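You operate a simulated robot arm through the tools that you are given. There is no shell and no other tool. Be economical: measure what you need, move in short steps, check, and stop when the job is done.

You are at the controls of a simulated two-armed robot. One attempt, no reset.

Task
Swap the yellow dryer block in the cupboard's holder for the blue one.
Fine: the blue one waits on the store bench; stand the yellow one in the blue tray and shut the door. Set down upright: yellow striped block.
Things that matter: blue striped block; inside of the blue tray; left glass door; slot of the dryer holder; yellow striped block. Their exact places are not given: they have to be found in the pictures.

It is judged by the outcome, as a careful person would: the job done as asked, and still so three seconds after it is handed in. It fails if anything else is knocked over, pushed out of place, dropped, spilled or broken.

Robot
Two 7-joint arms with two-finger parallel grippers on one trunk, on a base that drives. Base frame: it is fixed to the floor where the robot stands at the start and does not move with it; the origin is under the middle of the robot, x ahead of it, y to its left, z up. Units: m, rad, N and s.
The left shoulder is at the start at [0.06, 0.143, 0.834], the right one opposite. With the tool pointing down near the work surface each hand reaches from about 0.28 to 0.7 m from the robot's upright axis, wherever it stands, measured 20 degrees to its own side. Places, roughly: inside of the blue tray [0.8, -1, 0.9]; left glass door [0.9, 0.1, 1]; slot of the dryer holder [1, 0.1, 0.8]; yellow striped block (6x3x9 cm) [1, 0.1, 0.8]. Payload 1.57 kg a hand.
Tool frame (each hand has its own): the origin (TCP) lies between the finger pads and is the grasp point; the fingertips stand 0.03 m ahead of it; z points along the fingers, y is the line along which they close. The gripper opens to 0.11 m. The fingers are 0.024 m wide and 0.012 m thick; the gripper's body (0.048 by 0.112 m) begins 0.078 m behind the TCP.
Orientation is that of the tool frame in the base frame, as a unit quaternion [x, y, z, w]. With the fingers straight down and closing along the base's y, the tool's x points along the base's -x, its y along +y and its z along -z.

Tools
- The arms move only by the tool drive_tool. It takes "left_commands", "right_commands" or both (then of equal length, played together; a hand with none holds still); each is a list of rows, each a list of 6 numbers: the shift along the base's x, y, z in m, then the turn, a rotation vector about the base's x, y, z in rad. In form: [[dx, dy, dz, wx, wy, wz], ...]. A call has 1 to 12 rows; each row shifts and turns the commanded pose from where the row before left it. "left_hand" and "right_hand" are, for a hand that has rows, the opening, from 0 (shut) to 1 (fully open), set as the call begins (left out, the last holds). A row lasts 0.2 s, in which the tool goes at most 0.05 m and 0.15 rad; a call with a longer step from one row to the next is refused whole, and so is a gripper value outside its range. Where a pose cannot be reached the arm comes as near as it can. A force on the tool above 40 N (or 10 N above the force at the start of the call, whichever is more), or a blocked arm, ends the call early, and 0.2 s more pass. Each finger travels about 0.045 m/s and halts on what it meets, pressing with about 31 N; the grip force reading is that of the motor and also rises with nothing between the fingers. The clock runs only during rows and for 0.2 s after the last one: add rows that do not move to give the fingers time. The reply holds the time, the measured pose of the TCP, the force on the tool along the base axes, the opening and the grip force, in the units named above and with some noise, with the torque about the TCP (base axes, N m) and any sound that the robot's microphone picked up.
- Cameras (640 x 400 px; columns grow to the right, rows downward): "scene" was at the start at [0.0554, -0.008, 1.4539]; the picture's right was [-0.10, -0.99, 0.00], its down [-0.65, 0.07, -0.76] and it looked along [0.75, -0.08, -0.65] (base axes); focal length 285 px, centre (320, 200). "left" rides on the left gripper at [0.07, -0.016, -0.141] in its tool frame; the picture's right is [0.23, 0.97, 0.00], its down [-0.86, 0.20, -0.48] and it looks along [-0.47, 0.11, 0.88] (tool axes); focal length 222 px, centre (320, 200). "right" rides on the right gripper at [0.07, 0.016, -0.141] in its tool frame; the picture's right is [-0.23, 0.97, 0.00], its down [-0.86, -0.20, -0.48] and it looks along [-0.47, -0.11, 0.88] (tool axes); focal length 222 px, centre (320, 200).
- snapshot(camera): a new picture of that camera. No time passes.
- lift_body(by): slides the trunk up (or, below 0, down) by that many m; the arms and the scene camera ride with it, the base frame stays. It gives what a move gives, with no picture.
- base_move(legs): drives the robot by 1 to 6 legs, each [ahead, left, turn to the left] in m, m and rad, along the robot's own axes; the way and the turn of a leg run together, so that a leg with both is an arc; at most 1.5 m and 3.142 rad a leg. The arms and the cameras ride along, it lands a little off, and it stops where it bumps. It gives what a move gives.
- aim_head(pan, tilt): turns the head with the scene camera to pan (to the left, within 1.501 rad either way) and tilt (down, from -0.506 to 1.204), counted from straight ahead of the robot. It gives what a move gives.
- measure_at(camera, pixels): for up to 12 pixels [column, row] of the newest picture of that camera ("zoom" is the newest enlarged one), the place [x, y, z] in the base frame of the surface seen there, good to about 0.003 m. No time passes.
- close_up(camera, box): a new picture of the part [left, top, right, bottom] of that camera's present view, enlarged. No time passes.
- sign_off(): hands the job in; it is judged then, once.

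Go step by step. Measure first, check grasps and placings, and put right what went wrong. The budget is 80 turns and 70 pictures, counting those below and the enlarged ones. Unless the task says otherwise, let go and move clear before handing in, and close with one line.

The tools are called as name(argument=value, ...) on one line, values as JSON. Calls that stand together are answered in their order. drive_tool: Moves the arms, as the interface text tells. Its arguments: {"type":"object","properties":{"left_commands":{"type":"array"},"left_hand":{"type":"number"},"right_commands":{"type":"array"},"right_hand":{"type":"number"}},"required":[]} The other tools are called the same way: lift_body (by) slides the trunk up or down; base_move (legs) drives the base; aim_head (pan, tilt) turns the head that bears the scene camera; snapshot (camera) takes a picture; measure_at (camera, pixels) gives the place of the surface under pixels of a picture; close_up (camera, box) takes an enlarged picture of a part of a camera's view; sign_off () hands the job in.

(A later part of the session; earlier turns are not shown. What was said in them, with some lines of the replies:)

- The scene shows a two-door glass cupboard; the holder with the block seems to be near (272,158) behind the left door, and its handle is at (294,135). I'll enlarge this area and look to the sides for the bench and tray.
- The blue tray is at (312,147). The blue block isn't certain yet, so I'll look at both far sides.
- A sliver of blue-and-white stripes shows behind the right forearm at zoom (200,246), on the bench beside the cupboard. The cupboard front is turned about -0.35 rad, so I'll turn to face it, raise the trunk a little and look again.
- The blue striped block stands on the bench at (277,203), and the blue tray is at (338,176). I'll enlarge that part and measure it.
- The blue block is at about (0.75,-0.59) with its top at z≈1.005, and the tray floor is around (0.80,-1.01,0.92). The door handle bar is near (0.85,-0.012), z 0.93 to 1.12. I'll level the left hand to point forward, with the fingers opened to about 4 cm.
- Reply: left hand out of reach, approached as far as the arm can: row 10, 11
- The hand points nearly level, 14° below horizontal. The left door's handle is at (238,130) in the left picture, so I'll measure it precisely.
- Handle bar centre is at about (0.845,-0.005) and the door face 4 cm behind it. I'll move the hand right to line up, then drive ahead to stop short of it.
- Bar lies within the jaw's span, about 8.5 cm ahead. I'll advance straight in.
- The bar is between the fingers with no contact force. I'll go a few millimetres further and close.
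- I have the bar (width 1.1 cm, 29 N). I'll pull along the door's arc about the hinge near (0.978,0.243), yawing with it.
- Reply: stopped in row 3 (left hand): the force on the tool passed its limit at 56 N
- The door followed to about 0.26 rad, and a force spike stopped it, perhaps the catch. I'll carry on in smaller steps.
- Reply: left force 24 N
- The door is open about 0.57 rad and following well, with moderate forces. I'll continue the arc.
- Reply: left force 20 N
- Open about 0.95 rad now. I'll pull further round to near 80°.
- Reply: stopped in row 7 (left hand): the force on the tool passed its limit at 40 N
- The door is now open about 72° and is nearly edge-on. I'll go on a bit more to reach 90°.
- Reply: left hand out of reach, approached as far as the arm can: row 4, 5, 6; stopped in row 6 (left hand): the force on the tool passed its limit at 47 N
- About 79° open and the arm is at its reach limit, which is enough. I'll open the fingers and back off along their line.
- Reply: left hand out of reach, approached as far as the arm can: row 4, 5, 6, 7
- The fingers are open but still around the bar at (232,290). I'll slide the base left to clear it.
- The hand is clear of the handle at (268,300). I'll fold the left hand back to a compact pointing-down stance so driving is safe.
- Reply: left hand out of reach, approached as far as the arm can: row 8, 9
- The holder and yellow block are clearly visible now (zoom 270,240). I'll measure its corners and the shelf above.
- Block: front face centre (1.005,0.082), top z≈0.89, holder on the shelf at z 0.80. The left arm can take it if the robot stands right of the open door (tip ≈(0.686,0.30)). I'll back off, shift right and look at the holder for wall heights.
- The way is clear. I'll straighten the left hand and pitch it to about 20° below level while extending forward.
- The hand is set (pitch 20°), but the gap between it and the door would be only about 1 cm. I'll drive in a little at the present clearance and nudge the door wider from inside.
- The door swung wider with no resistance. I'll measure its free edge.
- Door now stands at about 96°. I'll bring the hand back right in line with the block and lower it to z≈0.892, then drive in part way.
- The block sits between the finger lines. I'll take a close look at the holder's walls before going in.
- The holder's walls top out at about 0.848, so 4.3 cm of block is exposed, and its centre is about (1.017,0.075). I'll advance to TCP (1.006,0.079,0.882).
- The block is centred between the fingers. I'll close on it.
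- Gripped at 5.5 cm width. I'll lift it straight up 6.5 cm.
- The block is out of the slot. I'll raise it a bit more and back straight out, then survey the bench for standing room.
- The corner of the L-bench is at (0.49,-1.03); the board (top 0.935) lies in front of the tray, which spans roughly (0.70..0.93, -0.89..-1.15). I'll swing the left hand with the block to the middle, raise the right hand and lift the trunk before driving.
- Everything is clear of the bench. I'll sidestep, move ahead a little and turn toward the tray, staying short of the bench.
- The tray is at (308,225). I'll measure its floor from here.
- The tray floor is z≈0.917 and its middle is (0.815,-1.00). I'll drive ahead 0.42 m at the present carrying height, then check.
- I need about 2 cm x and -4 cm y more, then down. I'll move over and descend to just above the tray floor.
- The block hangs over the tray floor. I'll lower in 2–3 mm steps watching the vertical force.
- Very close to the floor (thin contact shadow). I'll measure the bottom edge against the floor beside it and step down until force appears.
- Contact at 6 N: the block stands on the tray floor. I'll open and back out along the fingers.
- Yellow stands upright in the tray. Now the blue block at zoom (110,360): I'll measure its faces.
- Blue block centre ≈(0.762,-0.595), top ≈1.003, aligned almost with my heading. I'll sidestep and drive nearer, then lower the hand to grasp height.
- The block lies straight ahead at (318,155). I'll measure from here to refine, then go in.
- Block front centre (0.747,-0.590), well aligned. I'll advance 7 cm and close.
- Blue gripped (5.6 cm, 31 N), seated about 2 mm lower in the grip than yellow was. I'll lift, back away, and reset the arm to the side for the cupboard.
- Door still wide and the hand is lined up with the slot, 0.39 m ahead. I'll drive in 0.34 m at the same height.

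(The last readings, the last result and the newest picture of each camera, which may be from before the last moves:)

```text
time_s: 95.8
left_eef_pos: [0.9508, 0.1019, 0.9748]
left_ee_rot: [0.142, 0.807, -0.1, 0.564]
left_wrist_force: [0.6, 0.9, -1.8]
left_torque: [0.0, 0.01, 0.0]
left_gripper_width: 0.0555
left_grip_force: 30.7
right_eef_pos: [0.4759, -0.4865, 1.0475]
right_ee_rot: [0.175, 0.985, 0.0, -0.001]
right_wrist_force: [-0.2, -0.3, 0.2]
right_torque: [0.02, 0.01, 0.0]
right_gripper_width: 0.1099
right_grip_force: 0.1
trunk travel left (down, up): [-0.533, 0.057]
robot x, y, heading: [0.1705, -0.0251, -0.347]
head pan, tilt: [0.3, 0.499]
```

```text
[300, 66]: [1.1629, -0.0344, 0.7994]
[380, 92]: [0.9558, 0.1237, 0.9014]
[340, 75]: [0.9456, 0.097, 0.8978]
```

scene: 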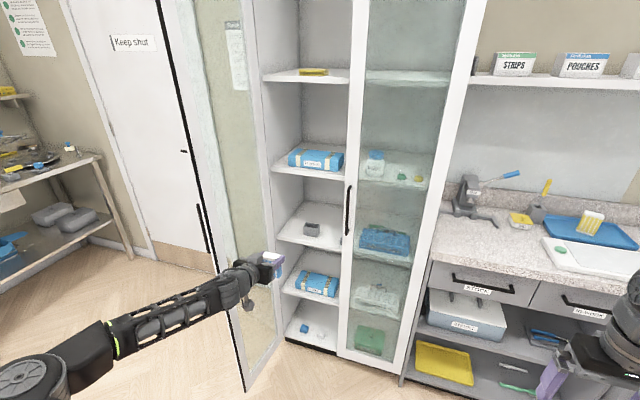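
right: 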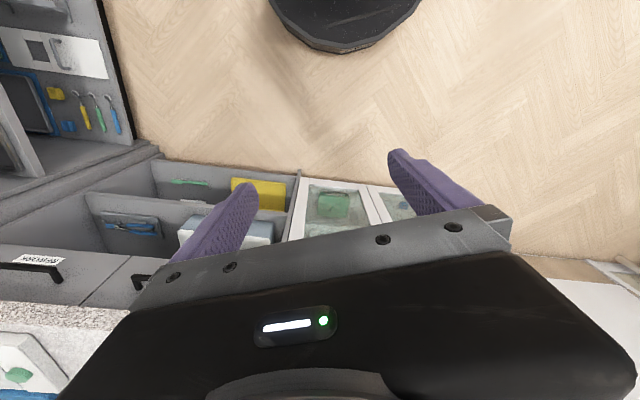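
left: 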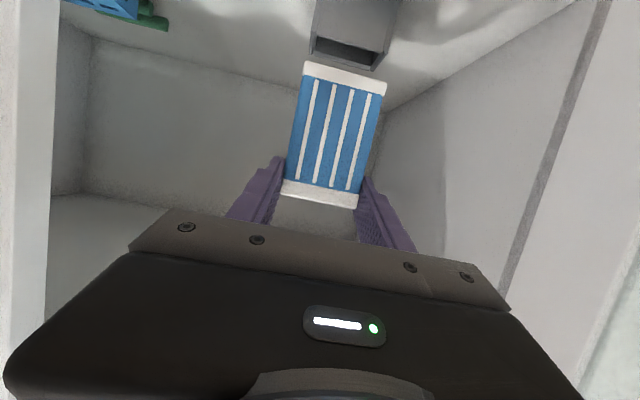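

I'll move over the slot and down to the height matching the earlier yellow-lifted picture (holder rim then at (305,55)–(385,77)), to compare.

drive_tool(left_commands=[[0.018, -0.007, 0, 0, 0, 0], [0.018, -0.007, 0, 0, 0, 0], [0.0185, -0.007, 0, 0, 0, 0], [0, 0, -0.012, 0, 0, 0], [0, 0, -0.0125, 0, 0, 0], [0, 0, 0, 0, 0, 0]])

snapshot(camera="left")

close_up(camera="left", box=[270, 0, 430, 100])

```text
time_s: 97.2
left_eef_pos: [1.0043, 0.0804, 0.9498]
left_ee_rot: [0.143, 0.807, -0.101, 0.564]
left_wrist_force: [-0.2, 0.6, -0.6]
left_torque: [0.0, 0.0, -0.02]
left_gripper_width: 0.0552
left_grip_force: 30.7
right_eef_pos: [0.4764, -0.4864, 1.0473]
right_ee_rot: [0.175, 0.985, 0.0, 0.0]
right_wrist_force: [0.6, 0.6, -0.6]
right_torque: [0.03, 0.01, 0.0]
right_gripper_width: 0.1098
right_grip_force: 0.1
trunk travel left (down, up): [-0.533, 0.057]
robot x, y, heading: [0.1738, -0.0239, -0.351]
head pan, tilt: [0.3, 0.499]
```

```text
19 pictures are left
```

left: 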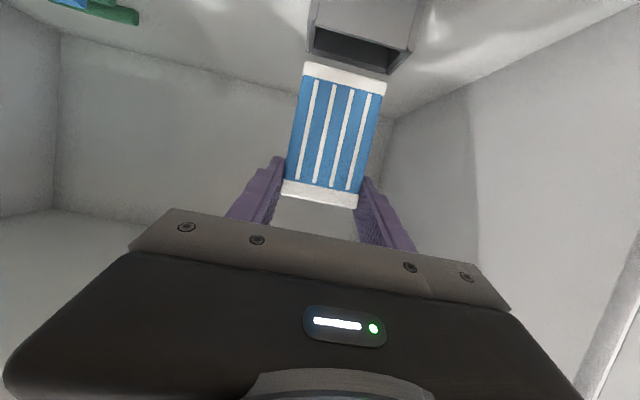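

```text
4.00 times, centred on (350, 50) of left
```

zoom: 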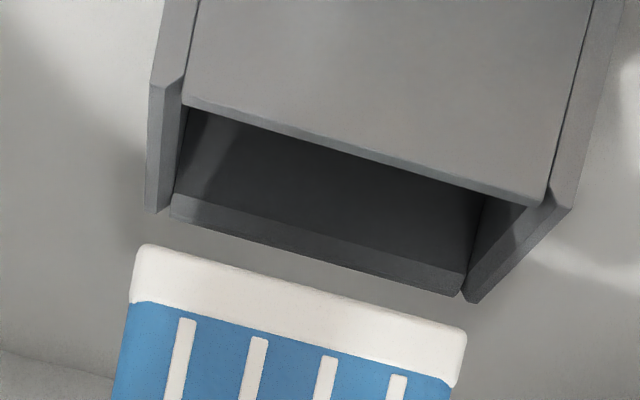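

I'll measure the slot's inner edges and the block's lower edge in this enlargement.

measure_at(camera="zoom", pixels=[[195, 98], [530, 195], [365, 145], [178, 210], [455, 288], [315, 248], [152, 200], [468, 298], [148, 262], [455, 343], [300, 290], [560, 190]])

```text
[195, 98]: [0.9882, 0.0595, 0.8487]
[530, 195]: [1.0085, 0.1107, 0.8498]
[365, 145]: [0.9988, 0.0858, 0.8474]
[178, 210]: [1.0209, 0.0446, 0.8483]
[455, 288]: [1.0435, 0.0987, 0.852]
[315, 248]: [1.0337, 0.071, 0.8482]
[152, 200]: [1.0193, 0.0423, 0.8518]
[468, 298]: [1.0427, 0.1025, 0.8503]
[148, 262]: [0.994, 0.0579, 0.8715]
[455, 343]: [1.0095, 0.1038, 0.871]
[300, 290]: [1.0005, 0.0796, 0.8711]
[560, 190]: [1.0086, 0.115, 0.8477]
```

The slot's middle is about 1.7 mm to the left of the block's, and depth matches to within 1 mm. I'll correct and begin lowering gently.

drive_tool(left_commands=[[0.0006, 0.0016, 0, 0, 0, 0], [0, 0, -0.006, 0, 0, 0], [0, 0, -0.006, 0, 0, 0], [0, 0, -0.004, 0, 0, 0], [0, 0, -0.004, 0, 0, 0]])

close_up(camera="left", box=[270, 0, 430, 100])

```text
time_s: 98.4
left_eef_pos: [1.0059, 0.0822, 0.9316]
left_ee_rot: [0.144, 0.807, -0.101, 0.563]
left_wrist_force: [-0.3, -0.1, -0.3]
left_torque: [0.04, 0.02, 0.01]
left_gripper_width: 0.0553
left_grip_force: 30.6
right_eef_pos: [0.4755, -0.4872, 1.047]
right_ee_rot: [0.174, 0.985, 0.0, 0.0]
right_wrist_force: [-0.9, -0.8, 0.6]
right_torque: [-0.01, -0.01, 0.0]
right_gripper_width: 0.1099
right_grip_force: 0.1
trunk travel left (down, up): [-0.533, 0.057]
robot x, y, heading: [0.1754, -0.0271, -0.351]
head pan, tilt: [0.3, 0.499]
```

```text
4.00 times, centred on (350, 50) of left
```

zoom: 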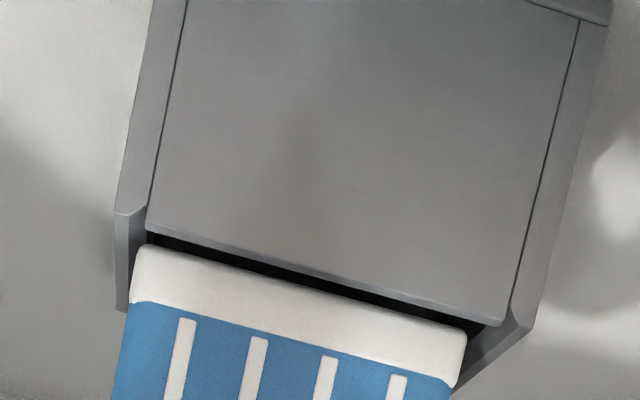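

At rim height the block's image-left edge (132) slightly overlaps the wall (≈143) while there's a gap on the right. I'll measure these edges to find the remaining shift.

measure_at(camera="zoom", pixels=[[152, 225], [495, 315], [140, 222], [515, 320], [137, 265], [462, 345], [118, 260], [512, 335], [320, 270], [300, 300]])

```text
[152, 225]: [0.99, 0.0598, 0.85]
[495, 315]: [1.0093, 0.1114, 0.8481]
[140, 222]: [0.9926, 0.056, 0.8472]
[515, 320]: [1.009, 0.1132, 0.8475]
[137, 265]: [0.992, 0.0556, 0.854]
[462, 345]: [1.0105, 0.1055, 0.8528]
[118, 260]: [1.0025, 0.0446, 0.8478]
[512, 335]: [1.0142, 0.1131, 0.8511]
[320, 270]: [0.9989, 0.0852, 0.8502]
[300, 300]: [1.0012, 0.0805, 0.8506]
```

The block needs about 3 mm more to the left. I'll raise 2 mm, shift, and look again.

drive_tool(left_commands=[[0, 0, 0.003, 0, 0, 0], [0.0003, 0.0031, 0, 0, 0, 0], [0, 0, -0.003, 0, 0, 0], [0, 0, 0, 0, 0, 0]])

close_up(camera="left", box=[270, 0, 430, 100])

```text
time_s: 99.4
left_eef_pos: [1.006, 0.0859, 0.9318]
left_ee_rot: [0.142, 0.807, -0.1, 0.565]
left_wrist_force: [-0.1, -0.2, -0.6]
left_torque: [0.01, -0.03, 0.01]
left_gripper_width: 0.0554
left_grip_force: 30.7
right_eef_pos: [0.4741, -0.4872, 1.0481]
right_ee_rot: [0.174, 0.985, 0.0, -0.001]
right_wrist_force: [0.1, 0.1, 0.7]
right_torque: [-0.01, -0.01, 0.02]
right_gripper_width: 0.11
right_grip_force: 0.1
trunk travel left (down, up): [-0.533, 0.057]
robot x, y, heading: [0.174, -0.0254, -0.348]
head pan, tilt: [0.3, 0.499]
```

```text
4.00 times, centred on (350, 50) of left
```

zoom: 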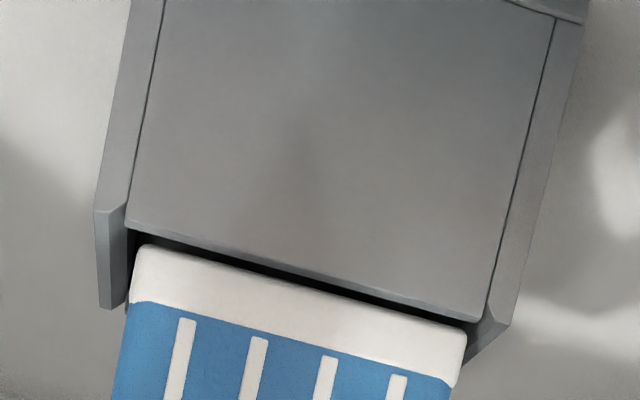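

Now gaps are visible on both sides (7 px left, a few px right). I'll nudge back 0.4 mm and lower in small steps.

drive_tool(left_commands=[[-0.0001, -0.0004, -0.002, 0, 0, 0], [0, 0, -0.003, 0, 0, 0], [0, 0, -0.003, 0, 0, 0], [0, 0, -0.003, 0, 0, 0]])

close_up(camera="left", box=[270, 0, 430, 100])

```text
time_s: 100.4
left_eef_pos: [1.007, 0.0831, 0.9198]
left_ee_rot: [0.143, 0.807, -0.101, 0.564]
left_wrist_force: [3.1, -2.2, 0.1]
left_torque: [-0.13, -0.25, -0.09]
left_gripper_width: 0.0555
left_grip_force: 30.8
right_eef_pos: [0.475, -0.4868, 1.0458]
right_ee_rot: [0.174, 0.985, 0.0, -0.001]
right_wrist_force: [0.2, 1.2, -0.1]
right_torque: [-0.02, -0.01, -0.02]
right_gripper_width: 0.11
right_grip_force: 0.0
trunk travel left (down, up): [-0.533, 0.057]
robot x, y, heading: [0.1734, -0.0293, -0.349]
head pan, tilt: [0.3, 0.499]
```

```text
4.00 times, centred on (350, 50) of left
```

zoom: 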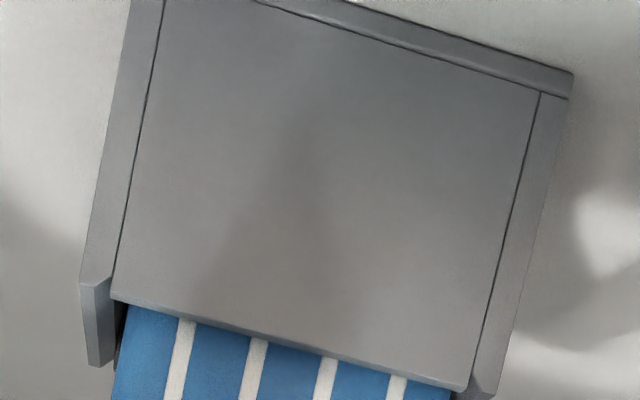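

The block has entered the slot with only about 3 N sideways (against the front wall). I'll shift 0.5 mm inward and continue down.

drive_tool(left_commands=[[0.0006, -0.0003, -0.002, 0, 0, 0], [0.0003, 0, -0.004, 0, 0, 0], [0, 0, -0.004, 0, 0, 0], [0, 0, -0.004, 0, 0, 0]])

```text
time_s: 101.4
left_eef_pos: [1.0067, 0.0855, 0.9062]
left_ee_rot: [0.144, 0.806, -0.101, 0.565]
left_wrist_force: [6.1, -1.4, 0.4]
left_torque: [-0.12, -0.47, -0.16]
left_gripper_width: 0.0554
left_grip_force: 30.7
right_eef_pos: [0.4753, -0.4879, 1.0479]
right_ee_rot: [0.174, 0.985, 0.001, 0.0]
right_wrist_force: [-0.8, 0.5, 0.0]
right_torque: [0.02, 0.03, 0.01]
right_gripper_width: 0.1101
right_grip_force: 0.0
trunk travel left (down, up): [-0.533, 0.057]
robot x, y, heading: [0.1759, -0.026, -0.351]
head pan, tilt: [0.3, 0.499]
```

Force 6 N acts at the block's bottom from the front wall, so I'll move 1.2 mm inward and continue down slowly.

drive_tool(left_commands=[[0.0011, -0.0004, 0, 0, 0, 0], [0, 0, -0.004, 0, 0, 0], [0.0003, -0.0001, -0.004, 0, 0, 0]])

snapshot(camera="left")

measure_at(camera="left", pixels=[[300, 95], [380, 115], [340, 60]])

```text
time_s: 102.2
left_eef_pos: [1.0065, 0.084, 0.8974]
left_ee_rot: [0.142, 0.807, -0.1, 0.564]
left_wrist_force: [0.0, -0.2, -0.5]
left_torque: [-0.02, -0.01, -0.03]
left_gripper_width: 0.0552
left_grip_force: 31.0
right_eef_pos: [0.4747, -0.4873, 1.0469]
right_ee_rot: [0.174, 0.985, 0.0, 0.0]
right_wrist_force: [-0.1, 0.4, 0.4]
right_torque: [0.03, 0.01, 0.0]
right_gripper_width: 0.1099
right_grip_force: 0.1
trunk travel left (down, up): [-0.533, 0.057]
robot x, y, heading: [0.1803, -0.0262, -0.347]
head pan, tilt: [0.3, 0.499]
```

```text
14 pictures are left
```

left: 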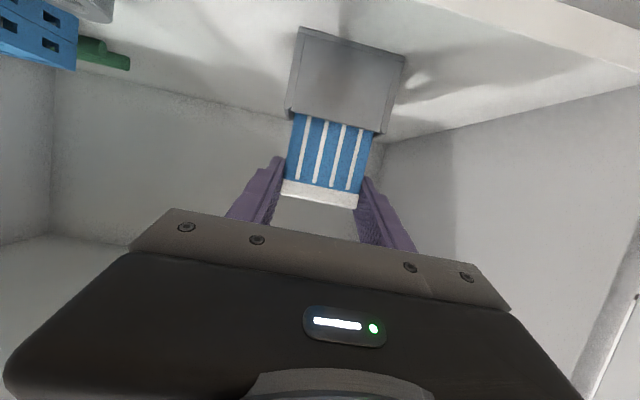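

```text
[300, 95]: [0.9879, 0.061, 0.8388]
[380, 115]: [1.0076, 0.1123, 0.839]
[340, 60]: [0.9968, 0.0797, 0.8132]
```

Forces are now zero and the holder hasn't moved. I'll lower the last 13 mm.

drive_tool(left_commands=[[0, 0, -0.004, 0, 0, 0], [0, 0, -0.003, 0, 0, 0], [0, 0, -0.002, 0, 0, 0], [0, 0, -0.0015, 0, 0, 0]])

```text
time_s: 103.2
left_eef_pos: [1.0085, 0.0832, 0.888]
left_ee_rot: [0.143, 0.807, -0.1, 0.564]
left_wrist_force: [0.7, 0.2, -2.1]
left_torque: [-0.01, 0.02, -0.02]
left_gripper_width: 0.0554
left_grip_force: 31.0
right_eef_pos: [0.4753, -0.4871, 1.0462]
right_ee_rot: [0.173, 0.985, 0.0, -0.002]
right_wrist_force: [0.5, 0.3, 0.8]
right_torque: [-0.01, 0.02, 0.0]
right_gripper_width: 0.1103
right_grip_force: 0.0
trunk travel left (down, up): [-0.533, 0.057]
robot x, y, heading: [0.1749, -0.0283, -0.353]
head pan, tilt: [0.3, 0.499]
```

drive_tool(left_commands=[[0, 0, -0.0015, 0, 0, 0], [0, 0, -0.0015, 0, 0, 0], [0, 0, -0.001, 0, 0, 0]])

```text
time_s: 104.0
left_eef_pos: [1.0085, 0.0842, 0.8875]
left_ee_rot: [0.143, 0.806, -0.1, 0.566]
left_wrist_force: [2.9, 1.9, 10.6]
left_torque: [-0.05, -0.23, 0.02]
left_gripper_width: 0.0551
left_grip_force: 31.2
right_eef_pos: [0.4741, -0.487, 1.0489]
right_ee_rot: [0.174, 0.985, 0.0, 0.0]
right_wrist_force: [0.2, 0.3, 0.8]
right_torque: [0.04, 0.01, 0.01]
right_gripper_width: 0.11
right_grip_force: 0.0
trunk travel left (down, up): [-0.533, 0.057]
robot x, y, heading: [0.1715, -0.0275, -0.35]
head pan, tilt: [0.3, 0.499]
```

Vertical contact (10 N) at z 0.887, matching the seated height. I'll release and back out along the fingers.

drive_tool(left_commands=[[0, 0, 0, 0, 0, 0], [0, 0, 0, 0, 0, 0], [0, 0, 0, 0, 0, 0], [-0.0177, 0.0064, 0.005, 0, 0, 0], [-0.0177, 0.0064, 0.005, 0, 0, 0], [-0.0177, 0.0064, 0.005, 0, 0, 0], [-0.0177, 0.0064, 0.005, 0, 0, 0]], left_hand=0.8)

snapshot(camera="left")

measure_at(camera="left", pixels=[[300, 182], [340, 188], [300, 165], [320, 130], [355, 130], [335, 165]])

```text
time_s: 105.6
left_eef_pos: [0.9369, 0.111, 0.9043]
left_ee_rot: [0.143, 0.807, -0.1, 0.565]
left_wrist_force: [0.4, -0.3, 0.5]
left_torque: [0.02, 0.0, -0.01]
left_gripper_width: 0.0881
left_grip_force: 0.0
right_eef_pos: [0.4744, -0.4875, 1.0472]
right_ee_rot: [0.175, 0.985, 0.001, -0.001]
right_wrist_force: [0.4, 0.4, -0.1]
right_torque: [-0.01, 0.0, -0.04]
right_gripper_width: 0.11
right_grip_force: 0.1
trunk travel left (down, up): [-0.533, 0.057]
robot x, y, heading: [0.1761, -0.0282, -0.352]
head pan, tilt: [0.3, 0.499]
```

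```text
13 pictures are left
```

left: 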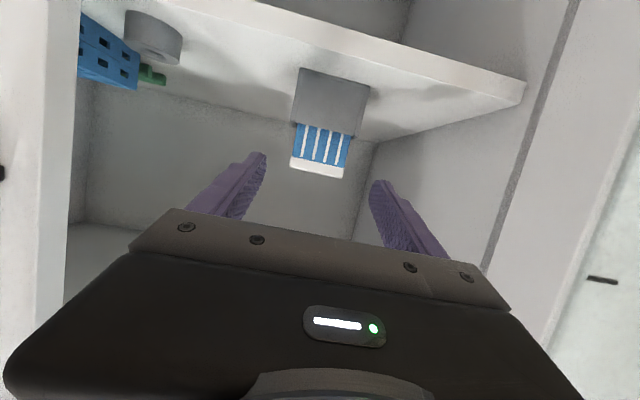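

```text
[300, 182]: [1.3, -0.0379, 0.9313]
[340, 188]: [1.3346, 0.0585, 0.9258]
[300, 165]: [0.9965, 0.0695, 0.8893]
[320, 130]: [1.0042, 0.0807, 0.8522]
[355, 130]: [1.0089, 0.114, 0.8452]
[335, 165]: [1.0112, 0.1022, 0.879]
```

The blue block is seated (top ≈0.89, stripes forward). Now the door: I'll back out, close the fingers, lower the hand below the handle level and come round to the door's outer side.

base_move(legs=[[-0.42, 0, 0]])

drive_tool(left_commands=[[-0.008, 0.003, -0.012, 0, 0, 0], [-0.008, 0.003, -0.012, 0, 0, 0], [-0.008, 0.003, -0.012, 0, 0, 0], [-0.008, 0.003, -0.012, 0, 0, 0], [-0.008, 0.003, -0.012, 0, 0, 0]], left_hand=0)

aim_head(pan=0.45, tilt=0.6)

snapshot(camera="scene")

```text
time_s: 108.2
left_eef_pos: [0.5303, 0.2627, 0.9037]
left_ee_rot: [0.141, 0.807, -0.099, 0.565]
left_wrist_force: [-0.5, 0.4, -1.0]
left_torque: [0.0, -0.01, 0.02]
left_gripper_width: 0.0879
left_grip_force: 0.1
right_eef_pos: [0.0715, -0.339, 1.0474]
right_ee_rot: [0.173, 0.985, 0.0, 0.0]
right_wrist_force: [0.1, -0.1, -0.2]
right_torque: [-0.01, -0.03, -0.04]
right_gripper_width: 0.1102
right_grip_force: 0.0
trunk travel left (down, up): [-0.533, 0.057]
robot x, y, heading: [-0.2315, 0.1181, -0.348]
head pan, tilt: [0.3, 0.499]
```

```text
time_s: 109.4
left_eef_pos: [0.4901, 0.2788, 0.8445]
left_ee_rot: [0.141, 0.808, -0.099, 0.564]
left_wrist_force: [0.1, -0.3, 0.2]
left_torque: [0.03, 0.01, 0.02]
left_gripper_width: 0.0001
left_grip_force: 10.0
right_eef_pos: [0.0715, -0.338, 1.0477]
right_ee_rot: [0.171, 0.985, 0.001, 0.0]
right_wrist_force: [-0.5, 0.1, 0.0]
right_torque: [-0.01, 0.02, 0.02]
right_gripper_width: 0.1101
right_grip_force: 0.2
trunk travel left (down, up): [-0.533, 0.057]
robot x, y, heading: [-0.2305, 0.1225, -0.342]
head pan, tilt: [0.3, 0.499]
```

```text
time_s: 110.1
left_eef_pos: [0.4906, 0.2777, 0.844]
left_ee_rot: [0.141, 0.808, -0.099, 0.564]
left_wrist_force: [-0.3, 0.1, -0.6]
left_torque: [-0.04, 0.0, 0.01]
left_gripper_width: 0.0
left_grip_force: 21.2
right_eef_pos: [0.0707, -0.34, 1.0473]
right_ee_rot: [0.172, 0.985, 0.0, -0.001]
right_wrist_force: [-0.5, -0.1, 0.3]
right_torque: [0.02, 0.01, -0.02]
right_gripper_width: 0.1099
right_grip_force: 0.1
trunk travel left (down, up): [-0.533, 0.057]
robot x, y, heading: [-0.228, 0.1207, -0.347]
head pan, tilt: [0.45, 0.6]
```

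```text
12 pictures are left
```

scene: 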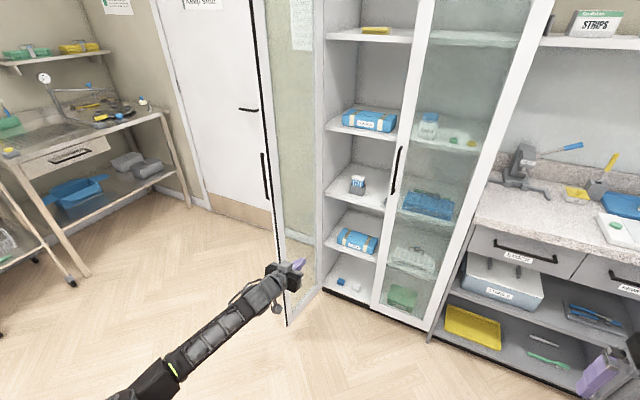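

The blue block sits in its slot behind the open door (358,185). The space left of the door is clear. I'll move left 0.3 and forward 0.24.

base_move(legs=[[0, 0.31, 0], [0.24, 0, 0]])

snapshot(camera="scene")

```text
time_s: 113.6
left_eef_pos: [0.8243, 0.4799, 0.8441]
left_ee_rot: [0.144, 0.807, -0.101, 0.564]
left_wrist_force: [0.1, 0.5, -0.7]
left_torque: [0.01, 0.02, 0.0]
left_gripper_width: 0.0001
left_grip_force: 21.7
right_eef_pos: [0.4009, -0.1334, 1.0476]
right_ee_rot: [0.175, 0.985, 0.0, -0.001]
right_wrist_force: [-0.1, -0.9, 0.1]
right_torque: [0.04, -0.01, 0.01]
right_gripper_width: 0.1101
right_grip_force: 0.1
trunk travel left (down, up): [-0.533, 0.057]
robot x, y, heading: [0.0986, 0.3269, -0.351]
head pan, tilt: [0.45, 0.6]
```

```text
11 pictures are left
```

scene: 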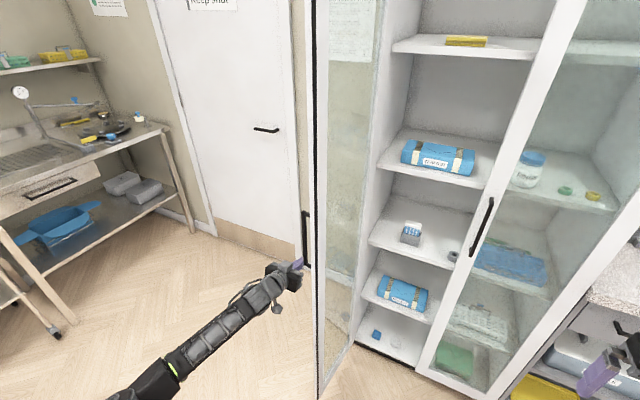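

The closed fingers are beside the door's outer face. I'll sweep the hand right to push the door partly closed.

drive_tool(left_commands=[[-0.0088, -0.0235, 0, 0, 0, 0], [-0.0088, -0.0235, 0, 0, 0, 0], [-0.0088, -0.0235, 0, 0, 0, 0], [-0.0088, -0.0235, 0, 0, 0, 0], [-0.0088, -0.0235, 0, 0, 0, 0], [-0.0088, -0.0235, 0, 0, 0, 0], [-0.0088, -0.0235, 0, 0, 0, 0], [-0.0088, -0.0235, 0, 0, 0, 0], [-0.0088, -0.0235, 0, 0, 0, 0], [-0.0088, -0.0235, 0, 0, 0, 0], [-0.0088, -0.0235, 0, 0, 0, 0], [-0.0088, -0.0235, 0, 0, 0, 0]])

snapshot(camera="scene")

```text
time_s: 115.1
left_eef_pos: [0.788, 0.3831, 0.8653]
left_ee_rot: [0.15, 0.814, -0.103, 0.552]
left_wrist_force: [-5.2, 1.7, -8.0]
left_torque: [-0.05, -0.98, -0.16]
left_gripper_width: 0.0
left_grip_force: 21.5
left hand out of reach, approached as far as the arm can: row 4, 5, 6, 7
right_eef_pos: [0.4011, -0.1334, 1.047]
right_ee_rot: [0.174, 0.985, 0.0, -0.001]
right_wrist_force: [0.7, 0.6, 0.7]
right_torque: [0.03, -0.02, 0.02]
right_gripper_width: 0.1102
right_grip_force: 0.0
trunk travel left (down, up): [-0.533, 0.057]
robot x, y, heading: [0.096, 0.3268, -0.346]
head pan, tilt: [0.45, 0.6]
stopped in row 7 (left hand): the force on the tool passed its limit at 56 N (the readings are from after the stop); the commanded pose is now the measured one
```

```text
10 pictures are left
```

scene: 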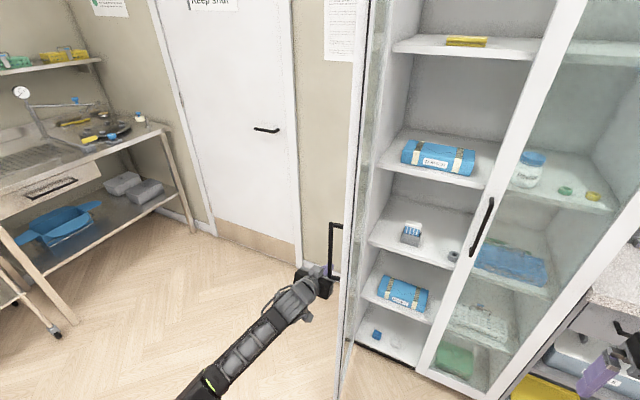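

The hand rode up under the handle and reached an arm limit; the door has swung to about 80°. I'll lower the trunk so the hand is well below the handle, then sweep with the base instead.

lift_body(by=-0.09)

base_move(legs=[[0, -0.25, 0]])

snapshot(camera="scene")

```text
time_s: 116.3
left_eef_pos: [0.7871, 0.3831, 0.7783]
left_ee_rot: [0.148, 0.813, -0.102, 0.553]
left_wrist_force: [0.0, -0.9, 0.8]
left_torque: [0.04, -0.01, -0.02]
left_gripper_width: 0.0001
left_grip_force: 20.7
right_eef_pos: [0.4007, -0.1323, 0.958]
right_ee_rot: [0.175, 0.985, 0.001, -0.001]
right_wrist_force: [-0.2, 0.3, 0.4]
right_torque: [0.04, 0.02, 0.02]
right_gripper_width: 0.1101
right_grip_force: 0.0
trunk travel left (down, up): [-0.443, 0.147]
robot x, y, heading: [0.098, 0.3307, -0.351]
head pan, tilt: [0.45, 0.6]
```

```text
time_s: 118.2
left_eef_pos: [0.7029, 0.1503, 0.7775]
left_ee_rot: [0.15, 0.813, -0.103, 0.553]
left_wrist_force: [-0.3, -0.1, 0.3]
left_torque: [0.02, 0.03, 0.0]
left_gripper_width: 0.0001
left_grip_force: 20.5
right_eef_pos: [0.314, -0.3652, 0.9573]
right_ee_rot: [0.175, 0.985, 0.0, -0.001]
right_wrist_force: [0.3, -0.4, 0.9]
right_torque: [0.02, 0.0, -0.03]
right_gripper_width: 0.1101
right_grip_force: 0.1
trunk travel left (down, up): [-0.443, 0.147]
robot x, y, heading: [0.0168, 0.0972, -0.351]
head pan, tilt: [0.45, 0.6]
```

```text
9 pictures are left
```

scene: 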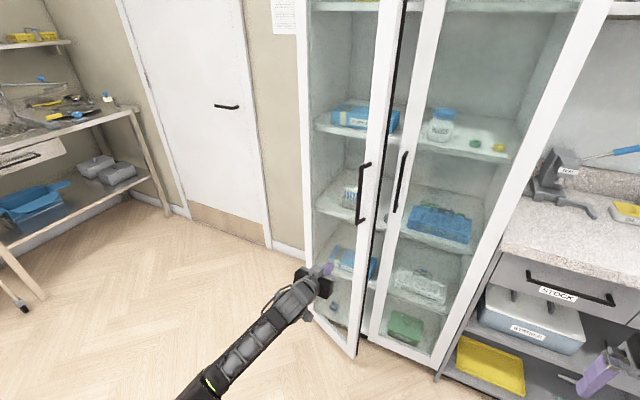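

The door is now about 35° open. I'll push it on by driving forward and slightly right, with the fingertips on its stile.

base_move(legs=[[0.1, -0.05, 0], [0.075, -0.035, 0]])

snapshot(camera="scene")

```text
time_s: 120.0
left_eef_pos: [0.8377, 0.0079, 0.7778]
left_ee_rot: [0.149, 0.813, -0.103, 0.553]
left_wrist_force: [0.1, 0.1, -0.2]
left_torque: [-0.04, -0.05, 0.03]
left_gripper_width: 0.0
left_grip_force: 21.0
right_eef_pos: [0.4476, -0.5076, 0.9564]
right_ee_rot: [0.176, 0.984, 0.0, -0.001]
right_wrist_force: [0.3, -0.9, 0.3]
right_torque: [0.04, 0.03, 0.0]
right_gripper_width: 0.1102
right_grip_force: 0.0
trunk travel left (down, up): [-0.443, 0.147]
robot x, y, heading: [0.1477, -0.045, -0.354]
head pan, tilt: [0.45, 0.6]
```

```text
8 pictures are left
```

scene: 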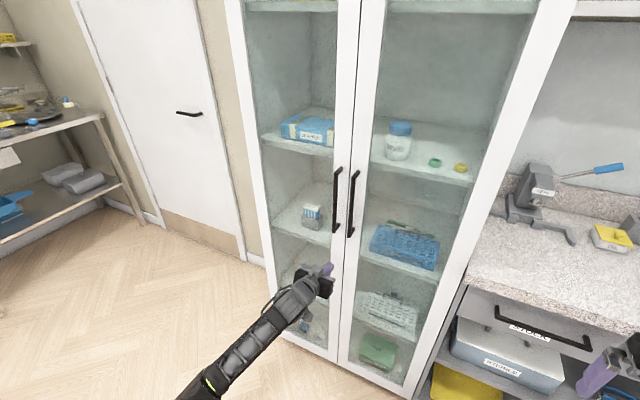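

The door looks almost shut. I'll compare its handle position with the start ((0.840,-0.003)) and press gently.

measure_at(camera="scene", pixels=[[336, 200], [350, 205], [343, 100], [372, 100], [342, 250]])

drive_tool(left_commands=[[0.0047, -0.0017, 0, 0, 0, 0], [0.0047, -0.0017, 0, 0, 0, 0], [0.0047, -0.0017, 0, 0, 0, 0], [0.0047, -0.0017, 0, 0, 0, 0]])

```text
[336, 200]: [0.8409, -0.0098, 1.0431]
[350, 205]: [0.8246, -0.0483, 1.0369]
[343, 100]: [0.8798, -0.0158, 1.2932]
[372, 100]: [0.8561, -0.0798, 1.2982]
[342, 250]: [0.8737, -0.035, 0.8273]
```

```text
time_s: 121.2
left_eef_pos: [0.8519, 0.003, 0.7782]
left_ee_rot: [0.15, 0.814, -0.104, 0.552]
left_wrist_force: [-16.2, 4.8, 4.4]
left_torque: [0.15, -0.23, -0.03]
left_gripper_width: 0.0001
left_grip_force: 21.4
right_eef_pos: [0.446, -0.5062, 0.9581]
right_ee_rot: [0.176, 0.984, 0.0, 0.0]
right_wrist_force: [0.8, -0.3, 0.1]
right_torque: [0.03, 0.01, 0.04]
right_gripper_width: 0.1101
right_grip_force: 0.0
trunk travel left (down, up): [-0.443, 0.147]
robot x, y, heading: [0.1497, -0.0459, -0.351]
head pan, tilt: [0.45, 0.6]
stopped in row 4 (left hand): the force on the tool passed its limit at 41 N (the readings are from after the stop); the commanded pose is now the measured one
```

It meets a firm stop at the closed plane. I'll back away and verify the door, block and tray.

base_move(legs=[[-0.3, 0, 0]])

aim_head(pan=0.15, tilt=0.5)

snapshot(camera="scene")

close_up(camera="scene", box=[230, 120, 430, 245])

```text
time_s: 123.3
left_eef_pos: [0.5694, 0.1055, 0.777]
left_ee_rot: [0.15, 0.814, -0.103, 0.551]
left_wrist_force: [0.0, 0.2, 0.1]
left_torque: [0.0, 0.02, 0.01]
left_gripper_width: 0.0001
left_grip_force: 21.1
right_eef_pos: [0.1624, -0.401, 0.9585]
right_ee_rot: [0.176, 0.984, 0.0, 0.0]
right_wrist_force: [-1.0, 0.1, 0.7]
right_torque: [0.01, -0.04, -0.02]
right_gripper_width: 0.1098
right_grip_force: 0.1
trunk travel left (down, up): [-0.443, 0.147]
robot x, y, heading: [-0.1341, 0.0588, -0.357]
head pan, tilt: [0.45, 0.6]
```

```text
time_s: 124.1
left_eef_pos: [0.5704, 0.1053, 0.7758]
left_ee_rot: [0.151, 0.814, -0.104, 0.551]
left_wrist_force: [-0.4, 1.3, -0.9]
left_torque: [0.01, 0.02, 0.01]
left_gripper_width: 0.0
left_grip_force: 21.1
right_eef_pos: [0.1619, -0.4019, 0.9573]
right_ee_rot: [0.176, 0.984, 0.0, -0.001]
right_wrist_force: [0.7, -0.2, 0.2]
right_torque: [0.01, 0.0, 0.01]
right_gripper_width: 0.11
right_grip_force: 0.0
trunk travel left (down, up): [-0.443, 0.147]
robot x, y, heading: [-0.1346, 0.0554, -0.357]
head pan, tilt: [0.15, 0.499]
```

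```text
7 pictures are left
```

scene: 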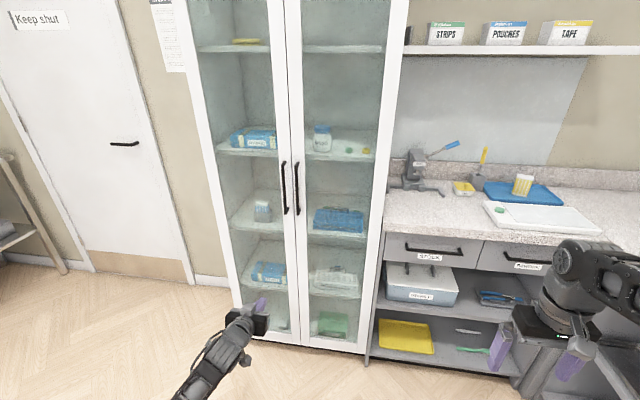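

```text
3.20 times, centred on (330, 182) of scene
```

zoom: 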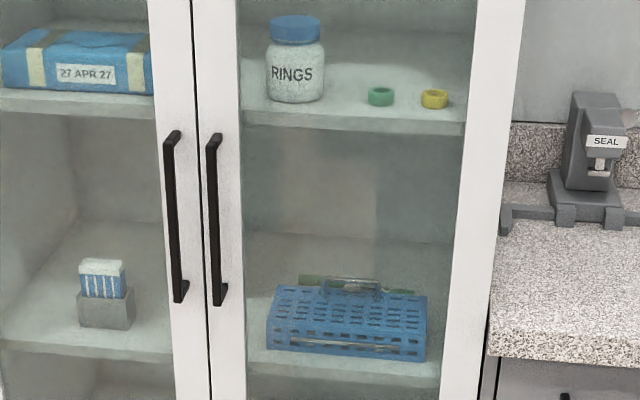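

The door looks flush, the blue block is in the holder (zoom 102,285), and the yellow block stands in the tray (522,185). One last measurement of the door line and block.

measure_at(camera="zoom", pixels=[[172, 220], [212, 220], [185, 60], [215, 60], [88, 265], [122, 268], [102, 283]])

close_up(camera="scene", box=[440, 140, 600, 240])

```text
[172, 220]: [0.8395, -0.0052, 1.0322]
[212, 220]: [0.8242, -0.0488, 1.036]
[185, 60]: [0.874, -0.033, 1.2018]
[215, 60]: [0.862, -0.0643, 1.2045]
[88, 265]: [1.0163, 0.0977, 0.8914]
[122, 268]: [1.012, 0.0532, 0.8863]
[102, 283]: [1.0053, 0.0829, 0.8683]
```

```text
4.00 times, centred on (520, 190) of scene
```

zoom: 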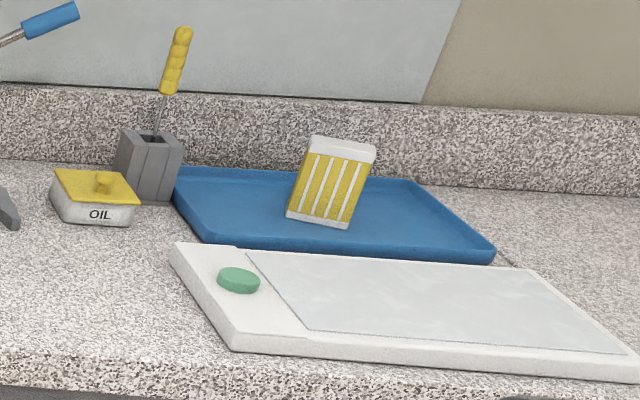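

The handle is back at its closed position (0.840,-0.005) and the blue block's top reads about 0.89, as the yellow's did when seated. The yellow block stands upright in the tray, both hands are empty and clear, so I'll hand in.

sign_off()

```text
The job is handed in.
```

The blue block is in the holder, the yellow block stands upright in the blue tray, and the door is shut.
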